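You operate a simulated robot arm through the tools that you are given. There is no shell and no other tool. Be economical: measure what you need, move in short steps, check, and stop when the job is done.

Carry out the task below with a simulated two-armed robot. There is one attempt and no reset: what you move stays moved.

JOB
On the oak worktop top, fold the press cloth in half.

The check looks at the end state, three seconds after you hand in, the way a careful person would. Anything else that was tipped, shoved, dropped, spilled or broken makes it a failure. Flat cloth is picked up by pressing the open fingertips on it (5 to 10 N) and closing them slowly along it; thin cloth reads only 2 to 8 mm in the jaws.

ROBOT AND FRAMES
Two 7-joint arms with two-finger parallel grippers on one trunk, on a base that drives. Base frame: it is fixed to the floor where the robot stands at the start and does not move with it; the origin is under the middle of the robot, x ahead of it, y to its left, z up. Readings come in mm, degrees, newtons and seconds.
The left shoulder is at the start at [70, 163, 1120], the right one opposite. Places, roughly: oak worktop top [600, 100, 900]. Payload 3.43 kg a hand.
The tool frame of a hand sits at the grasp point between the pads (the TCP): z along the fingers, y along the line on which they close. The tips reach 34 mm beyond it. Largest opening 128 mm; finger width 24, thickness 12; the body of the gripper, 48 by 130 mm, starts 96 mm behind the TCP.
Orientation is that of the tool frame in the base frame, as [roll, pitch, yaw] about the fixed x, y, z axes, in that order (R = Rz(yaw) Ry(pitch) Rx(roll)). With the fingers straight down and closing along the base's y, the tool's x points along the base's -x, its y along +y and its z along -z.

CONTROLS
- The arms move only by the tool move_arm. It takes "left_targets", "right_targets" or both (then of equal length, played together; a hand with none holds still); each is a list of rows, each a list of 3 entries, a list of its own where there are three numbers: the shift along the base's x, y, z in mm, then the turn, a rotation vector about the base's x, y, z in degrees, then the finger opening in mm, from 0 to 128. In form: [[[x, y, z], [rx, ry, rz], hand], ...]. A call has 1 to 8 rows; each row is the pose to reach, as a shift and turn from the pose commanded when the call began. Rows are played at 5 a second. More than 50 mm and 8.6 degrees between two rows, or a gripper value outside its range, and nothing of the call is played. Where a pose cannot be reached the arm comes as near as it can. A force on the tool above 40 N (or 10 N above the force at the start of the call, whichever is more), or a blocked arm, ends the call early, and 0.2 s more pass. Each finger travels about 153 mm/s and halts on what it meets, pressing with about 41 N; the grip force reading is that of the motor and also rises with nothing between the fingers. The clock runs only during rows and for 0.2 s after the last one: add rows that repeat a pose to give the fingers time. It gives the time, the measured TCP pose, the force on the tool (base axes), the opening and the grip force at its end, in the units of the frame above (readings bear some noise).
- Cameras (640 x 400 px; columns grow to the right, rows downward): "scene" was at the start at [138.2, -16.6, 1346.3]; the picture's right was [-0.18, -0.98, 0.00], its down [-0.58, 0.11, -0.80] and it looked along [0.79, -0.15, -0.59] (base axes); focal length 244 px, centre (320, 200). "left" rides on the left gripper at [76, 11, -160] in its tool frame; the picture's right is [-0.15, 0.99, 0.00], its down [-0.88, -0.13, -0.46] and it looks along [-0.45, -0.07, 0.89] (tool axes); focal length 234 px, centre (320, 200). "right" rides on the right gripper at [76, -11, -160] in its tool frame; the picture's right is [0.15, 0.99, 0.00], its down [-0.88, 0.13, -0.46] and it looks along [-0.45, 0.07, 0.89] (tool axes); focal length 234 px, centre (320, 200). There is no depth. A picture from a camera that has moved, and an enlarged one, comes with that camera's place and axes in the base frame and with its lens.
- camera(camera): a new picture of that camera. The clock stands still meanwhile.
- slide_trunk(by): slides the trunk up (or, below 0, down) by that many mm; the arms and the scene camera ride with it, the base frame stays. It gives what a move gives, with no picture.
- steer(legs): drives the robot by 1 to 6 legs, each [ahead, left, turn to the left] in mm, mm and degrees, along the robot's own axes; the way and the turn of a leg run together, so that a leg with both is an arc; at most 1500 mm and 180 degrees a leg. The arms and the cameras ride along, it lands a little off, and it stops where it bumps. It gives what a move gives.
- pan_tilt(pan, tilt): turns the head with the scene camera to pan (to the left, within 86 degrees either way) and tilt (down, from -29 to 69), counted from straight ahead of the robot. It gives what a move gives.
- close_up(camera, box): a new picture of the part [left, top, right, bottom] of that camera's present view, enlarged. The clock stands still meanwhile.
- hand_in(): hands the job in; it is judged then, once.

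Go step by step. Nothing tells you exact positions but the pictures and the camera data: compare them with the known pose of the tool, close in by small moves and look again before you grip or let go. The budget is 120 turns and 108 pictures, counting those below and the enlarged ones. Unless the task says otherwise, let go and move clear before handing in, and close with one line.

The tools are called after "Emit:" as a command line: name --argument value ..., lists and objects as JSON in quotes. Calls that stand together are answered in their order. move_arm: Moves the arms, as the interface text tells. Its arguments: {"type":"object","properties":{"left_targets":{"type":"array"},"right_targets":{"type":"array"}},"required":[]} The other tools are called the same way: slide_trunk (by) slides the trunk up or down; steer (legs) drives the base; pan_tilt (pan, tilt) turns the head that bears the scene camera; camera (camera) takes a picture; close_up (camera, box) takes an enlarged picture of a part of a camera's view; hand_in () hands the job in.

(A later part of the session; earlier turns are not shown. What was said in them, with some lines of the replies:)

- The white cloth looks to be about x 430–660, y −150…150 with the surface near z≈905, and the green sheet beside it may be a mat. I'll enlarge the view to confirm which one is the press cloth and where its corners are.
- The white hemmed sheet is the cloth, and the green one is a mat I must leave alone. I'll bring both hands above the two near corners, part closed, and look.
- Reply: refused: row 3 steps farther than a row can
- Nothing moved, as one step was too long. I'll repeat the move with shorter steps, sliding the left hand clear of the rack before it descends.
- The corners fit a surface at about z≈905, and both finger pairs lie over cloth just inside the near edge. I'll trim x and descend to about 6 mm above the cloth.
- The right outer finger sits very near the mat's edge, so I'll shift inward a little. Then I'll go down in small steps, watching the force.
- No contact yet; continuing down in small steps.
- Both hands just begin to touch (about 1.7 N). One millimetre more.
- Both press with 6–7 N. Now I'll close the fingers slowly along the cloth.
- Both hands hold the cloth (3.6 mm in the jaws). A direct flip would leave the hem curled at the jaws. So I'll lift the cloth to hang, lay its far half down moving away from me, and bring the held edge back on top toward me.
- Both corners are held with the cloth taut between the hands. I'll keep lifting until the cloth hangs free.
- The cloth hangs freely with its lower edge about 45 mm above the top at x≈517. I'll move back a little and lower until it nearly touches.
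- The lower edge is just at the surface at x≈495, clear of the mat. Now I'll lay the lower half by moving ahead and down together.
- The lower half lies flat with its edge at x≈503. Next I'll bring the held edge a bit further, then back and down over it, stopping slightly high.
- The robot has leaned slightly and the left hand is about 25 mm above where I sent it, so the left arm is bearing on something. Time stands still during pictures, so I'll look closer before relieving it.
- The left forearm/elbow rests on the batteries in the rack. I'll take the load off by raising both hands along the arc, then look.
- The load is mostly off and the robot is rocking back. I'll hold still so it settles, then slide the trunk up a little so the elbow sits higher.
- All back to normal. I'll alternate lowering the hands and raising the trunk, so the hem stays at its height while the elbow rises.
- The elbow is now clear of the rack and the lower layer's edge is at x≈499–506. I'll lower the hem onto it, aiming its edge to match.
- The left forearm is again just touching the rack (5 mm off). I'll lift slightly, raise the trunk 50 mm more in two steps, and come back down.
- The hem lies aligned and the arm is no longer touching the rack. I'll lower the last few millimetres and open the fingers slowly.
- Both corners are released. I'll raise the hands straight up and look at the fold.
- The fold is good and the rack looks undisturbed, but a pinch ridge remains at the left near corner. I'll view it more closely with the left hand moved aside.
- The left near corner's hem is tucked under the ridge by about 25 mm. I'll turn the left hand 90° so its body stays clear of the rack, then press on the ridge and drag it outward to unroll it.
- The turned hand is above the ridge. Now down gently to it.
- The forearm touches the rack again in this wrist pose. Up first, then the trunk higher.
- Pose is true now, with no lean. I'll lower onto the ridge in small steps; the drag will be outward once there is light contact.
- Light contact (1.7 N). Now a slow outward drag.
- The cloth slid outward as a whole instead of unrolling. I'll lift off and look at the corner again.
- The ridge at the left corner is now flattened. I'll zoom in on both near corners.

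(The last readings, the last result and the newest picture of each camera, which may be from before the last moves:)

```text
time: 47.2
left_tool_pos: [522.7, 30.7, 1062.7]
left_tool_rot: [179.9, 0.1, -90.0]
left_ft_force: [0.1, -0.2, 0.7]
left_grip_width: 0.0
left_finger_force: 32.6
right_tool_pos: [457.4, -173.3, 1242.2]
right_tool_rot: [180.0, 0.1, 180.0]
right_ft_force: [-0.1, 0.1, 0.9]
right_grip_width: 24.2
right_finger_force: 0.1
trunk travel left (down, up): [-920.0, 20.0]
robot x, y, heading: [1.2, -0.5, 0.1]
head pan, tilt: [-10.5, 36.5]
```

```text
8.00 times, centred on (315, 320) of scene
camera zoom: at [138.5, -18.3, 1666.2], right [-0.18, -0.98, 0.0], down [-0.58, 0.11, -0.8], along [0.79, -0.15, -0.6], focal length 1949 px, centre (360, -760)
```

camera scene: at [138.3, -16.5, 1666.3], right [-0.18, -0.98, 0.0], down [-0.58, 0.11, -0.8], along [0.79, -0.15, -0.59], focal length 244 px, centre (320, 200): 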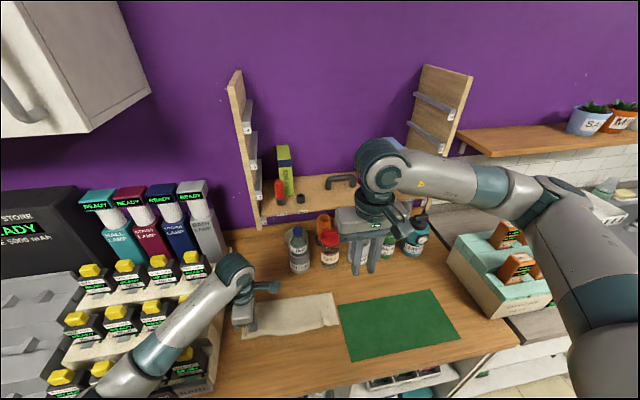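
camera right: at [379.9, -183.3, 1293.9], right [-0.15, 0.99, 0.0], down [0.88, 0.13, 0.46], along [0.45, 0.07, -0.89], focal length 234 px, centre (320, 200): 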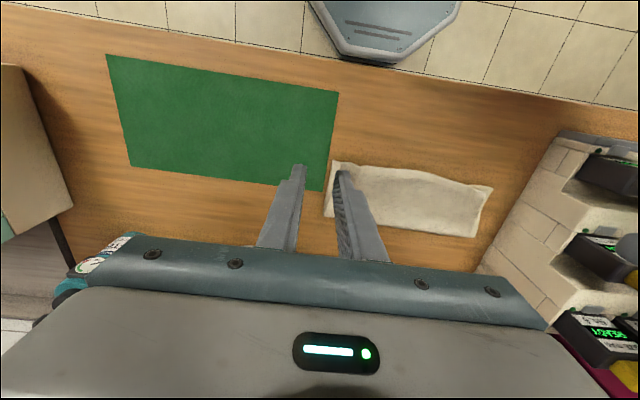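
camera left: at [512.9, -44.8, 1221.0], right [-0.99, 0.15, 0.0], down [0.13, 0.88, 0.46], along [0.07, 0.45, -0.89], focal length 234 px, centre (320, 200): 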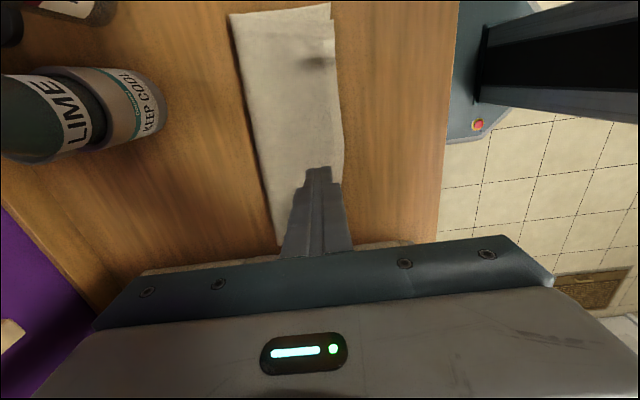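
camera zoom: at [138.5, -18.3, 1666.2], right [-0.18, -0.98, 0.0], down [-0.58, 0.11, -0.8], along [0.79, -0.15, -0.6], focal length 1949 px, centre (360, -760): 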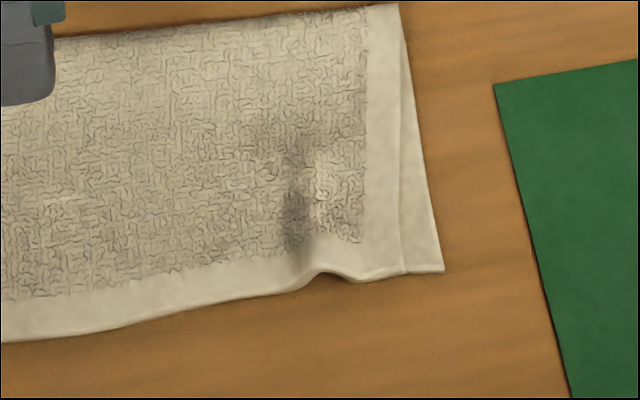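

The left corner is within about 10–15 mm, with only a little of its side hem tucked. The right corner has a small ridge, which I'll smooth the same way with the right hand after moving the left hand out of the way.

Emit:
move_arm --left_targets '[[[-15, 20, 30], [0, 0, 0], 0], [[-30, 45, 60], [0, 0, 0], 0], [[-45, 70, 85], [0, 0, 0], 0], [[-60, 90, 110], [0, 0, 0], 0]]'

Emit:
move_arm --right_targets '[[[8, 15, -45], [0, 0, 0], 0], [[16, 30, -80], [0, 0, 0], 0], [[24, 45, -115], [0, 0, 0], 0], [[32, 60, -150], [0, 0, 0], 0], [[42, 78, -185], [0, 0, 0], 0], [[50, 92, -220], [0, 0, 0], 0], [[56, 100, -260], [0, 0, 0], 0], [[56, 100, -270], [0, 0, 0], 0]]'

Emit:
camera --camera "right"

Emit:
camera --camera "scene"

```text
time: 48.2
left_tool_pos: [478.8, 134.9, 1161.8]
left_tool_rot: [-179.9, -0.3, -90.2]
left_ft_force: [-0.1, -0.1, 0.1]
left_grip_width: 0.0
left_finger_force: 33.2
left hand out of reach, approached as far as the arm can: row 3, 4
right_tool_pos: [456.0, -170.5, 1242.9]
right_tool_rot: [-179.9, 0.0, -180.0]
right_ft_force: [0.9, 1.0, -0.2]
right_grip_width: 24.3
right_finger_force: 0.1
trunk travel left (down, up): [-920.0, 20.0]
robot x, y, heading: [-2.5, -2.2, -0.0]
head pan, tilt: [-10.5, 36.5]
```

```text
time: 50.0
left_tool_pos: [479.2, 132.6, 1161.3]
left_tool_rot: [-180.0, 0.0, -90.2]
left_ft_force: [0.2, 1.0, 0.4]
left_grip_width: 0.1
left_finger_force: 32.5
right_tool_pos: [513.0, -72.4, 971.6]
right_tool_rot: [179.9, 0.0, -180.0]
right_ft_force: [0.1, -0.5, -0.2]
right_grip_width: 0.0
right_finger_force: 33.0
trunk travel left (down, up): [-920.0, 20.0]
robot x, y, heading: [0.4, 1.5, 0.1]
head pan, tilt: [-10.5, 36.5]
```

```text
45 pictures are left
camera right: at [437.8, -84.1, 1132.6], right [-0.15, 0.99, 0.0], down [0.88, 0.13, 0.46], along [0.45, 0.07, -0.89], focal length 234 px, centre (320, 200)
```

right: 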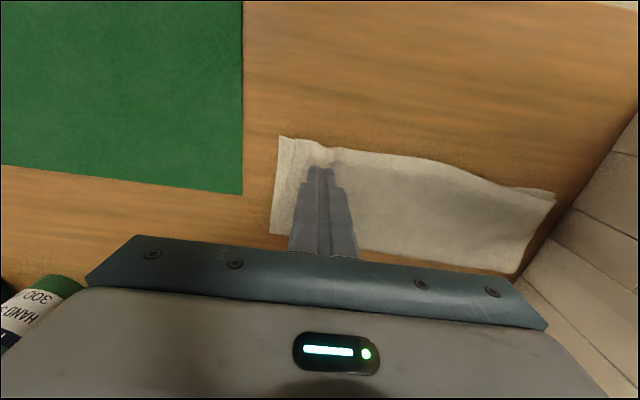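

```text
44 pictures are left
camera scene: at [138.1, -16.7, 1666.3], right [-0.18, -0.98, 0.0], down [-0.58, 0.11, -0.8], along [0.79, -0.15, -0.59], focal length 244 px, centre (320, 200)
```

scene: 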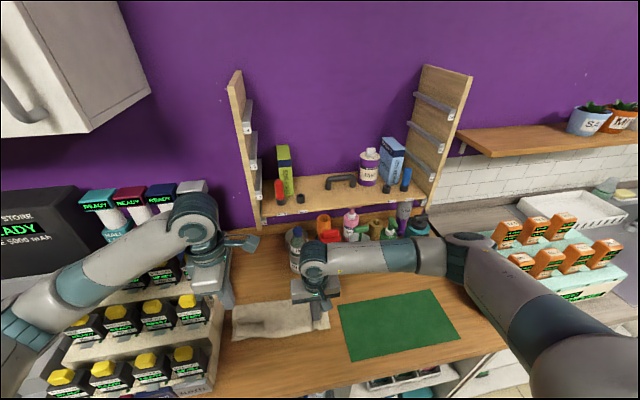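

Emit:
move_arm --right_targets '[[[0, 0, -12], [0, 0, 0], 0], [[0, 0, -22], [0, 0, 0], 0], [[0, 0, -28], [0, 0, 0], 0], [[0, 0, -28], [0, 0, 0], 0]]'

```text
time: 51.0
left_tool_pos: [480.1, 132.2, 1161.1]
left_tool_rot: [180.0, -0.1, -90.2]
left_ft_force: [-0.2, 0.6, 0.1]
left_grip_width: 0.1
left_finger_force: 33.3
right_tool_pos: [512.0, -73.3, 943.4]
right_tool_rot: [180.0, -0.1, -180.0]
right_ft_force: [-0.4, -0.4, 0.0]
right_grip_width: 0.0
right_finger_force: 33.2
trunk travel left (down, up): [-920.0, 20.0]
robot x, y, heading: [-0.4, -2.2, -0.1]
head pan, tilt: [-10.5, 36.5]
```

Emit:
move_arm --right_targets '[[[0, 0, -2], [0, 0, 0], 0], [[0, 0, -2], [0, 0, 0], 0], [[0, -4, -2], [0, 0, 0], 0], [[0, -8, -2], [0, 0, 0], 0], [[0, -12, -2], [0, 0, 0], 0], [[0, -16, -2], [0, 0, 0], 0], [[0, -20, -2], [0, 0, 0], 0], [[0, -24, -2], [0, 0, 0], 0]]'

Emit:
camera --camera "right"

```text
time: 52.8
left_tool_pos: [479.4, 133.0, 1162.3]
left_tool_rot: [-180.0, -0.1, -90.3]
left_ft_force: [0.4, -0.3, 0.6]
left_grip_width: 0.2
left_finger_force: 32.4
right_tool_pos: [513.8, -97.6, 942.3]
right_tool_rot: [180.0, 0.0, 180.0]
right_ft_force: [0.5, 1.2, 1.0]
right_grip_width: 0.0
right_finger_force: 33.0
trunk travel left (down, up): [-920.0, 20.0]
robot x, y, heading: [1.8, 1.3, 0.3]
head pan, tilt: [-10.5, 36.5]
```

```text
43 pictures are left
camera right: at [438.2, -107.8, 1102.8], right [-0.15, 0.99, 0.0], down [0.88, 0.13, 0.46], along [0.45, 0.07, -0.89], focal length 234 px, centre (320, 200)
```

right: 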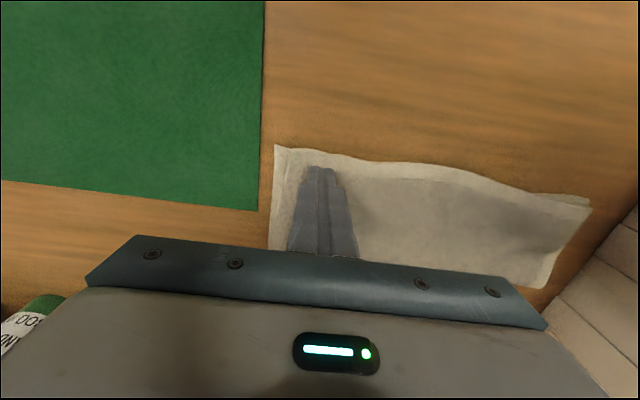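

The right end smoothed out a little and the cloth moved slightly back toward its place. I'll lift off and look.

Emit:
move_arm --right_targets '[[[0, 0, 15], [0, 0, 0], 0], [[0, -10, 50], [0, 0, 0], 0], [[-10, -40, 85], [0, 0, 0], 0], [[-25, -75, 115], [0, 0, 0], 0], [[-40, -110, 140], [0, 0, 0], 0], [[-50, -140, 170], [0, 0, 0], 0]]'

Emit:
close_up --camera "scene" --box '[215, 280, 345, 350]'

Emit:
camera --camera "scene"

```text
time: 54.2
left_tool_pos: [478.6, 131.3, 1162.4]
left_tool_rot: [179.9, 0.0, -90.2]
left_ft_force: [-0.8, -0.4, -0.2]
left_grip_width: 0.0
left_finger_force: 33.2
right_tool_pos: [461.6, -236.5, 1113.3]
right_tool_rot: [179.8, 0.2, -179.9]
right_ft_force: [-0.5, -0.2, -0.5]
right_grip_width: 0.0
right_finger_force: 33.1
trunk travel left (down, up): [-920.0, 20.0]
robot x, y, heading: [2.4, 0.9, 0.1]
head pan, tilt: [-10.5, 36.5]
```

```text
4.92 times, centred on (280, 315) of scene
camera zoom: at [136.6, -18.1, 1666.4], right [-0.18, -0.98, 0.0], down [-0.58, 0.11, -0.8], along [0.79, -0.15, -0.59], focal length 1199 px, centre (517, -366)
```

zoom: 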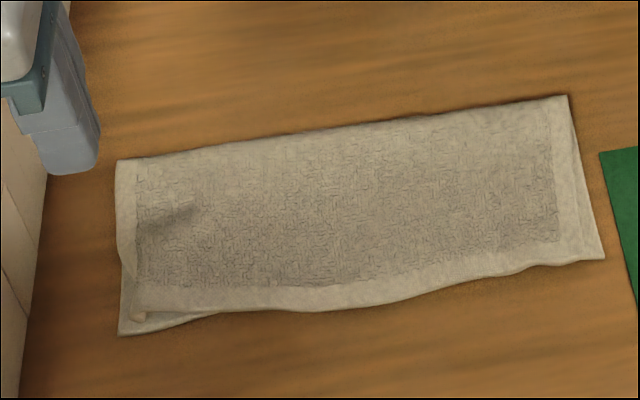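

```text
41 pictures are left
camera scene: at [136.6, -18.1, 1666.4], right [-0.18, -0.98, 0.0], down [-0.58, 0.11, -0.8], along [0.79, -0.15, -0.59], focal length 244 px, centre (320, 200)
```

scene: 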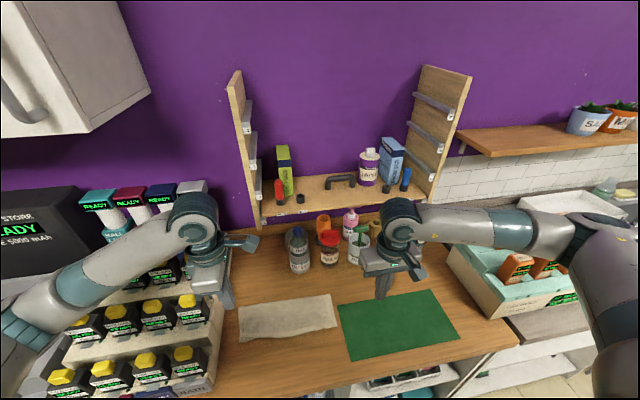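

The cloth lies folded in half with its edges together. Both hands are clear, and the mat, rack and bottles look undisturbed, so I'm handing in.

Emit:
hand_in

```text
The job is handed in.
```

I folded the press cloth in half on the oak worktop and handed the job in; the result hasn't come back. The near edges and corners line up to about 10–15 mm, with a little of the left side hem still tucked under. The left forearm pressed on the battery rack a few times, once hard enough to tilt the robot slightly, but nothing in the pictures looks moved.
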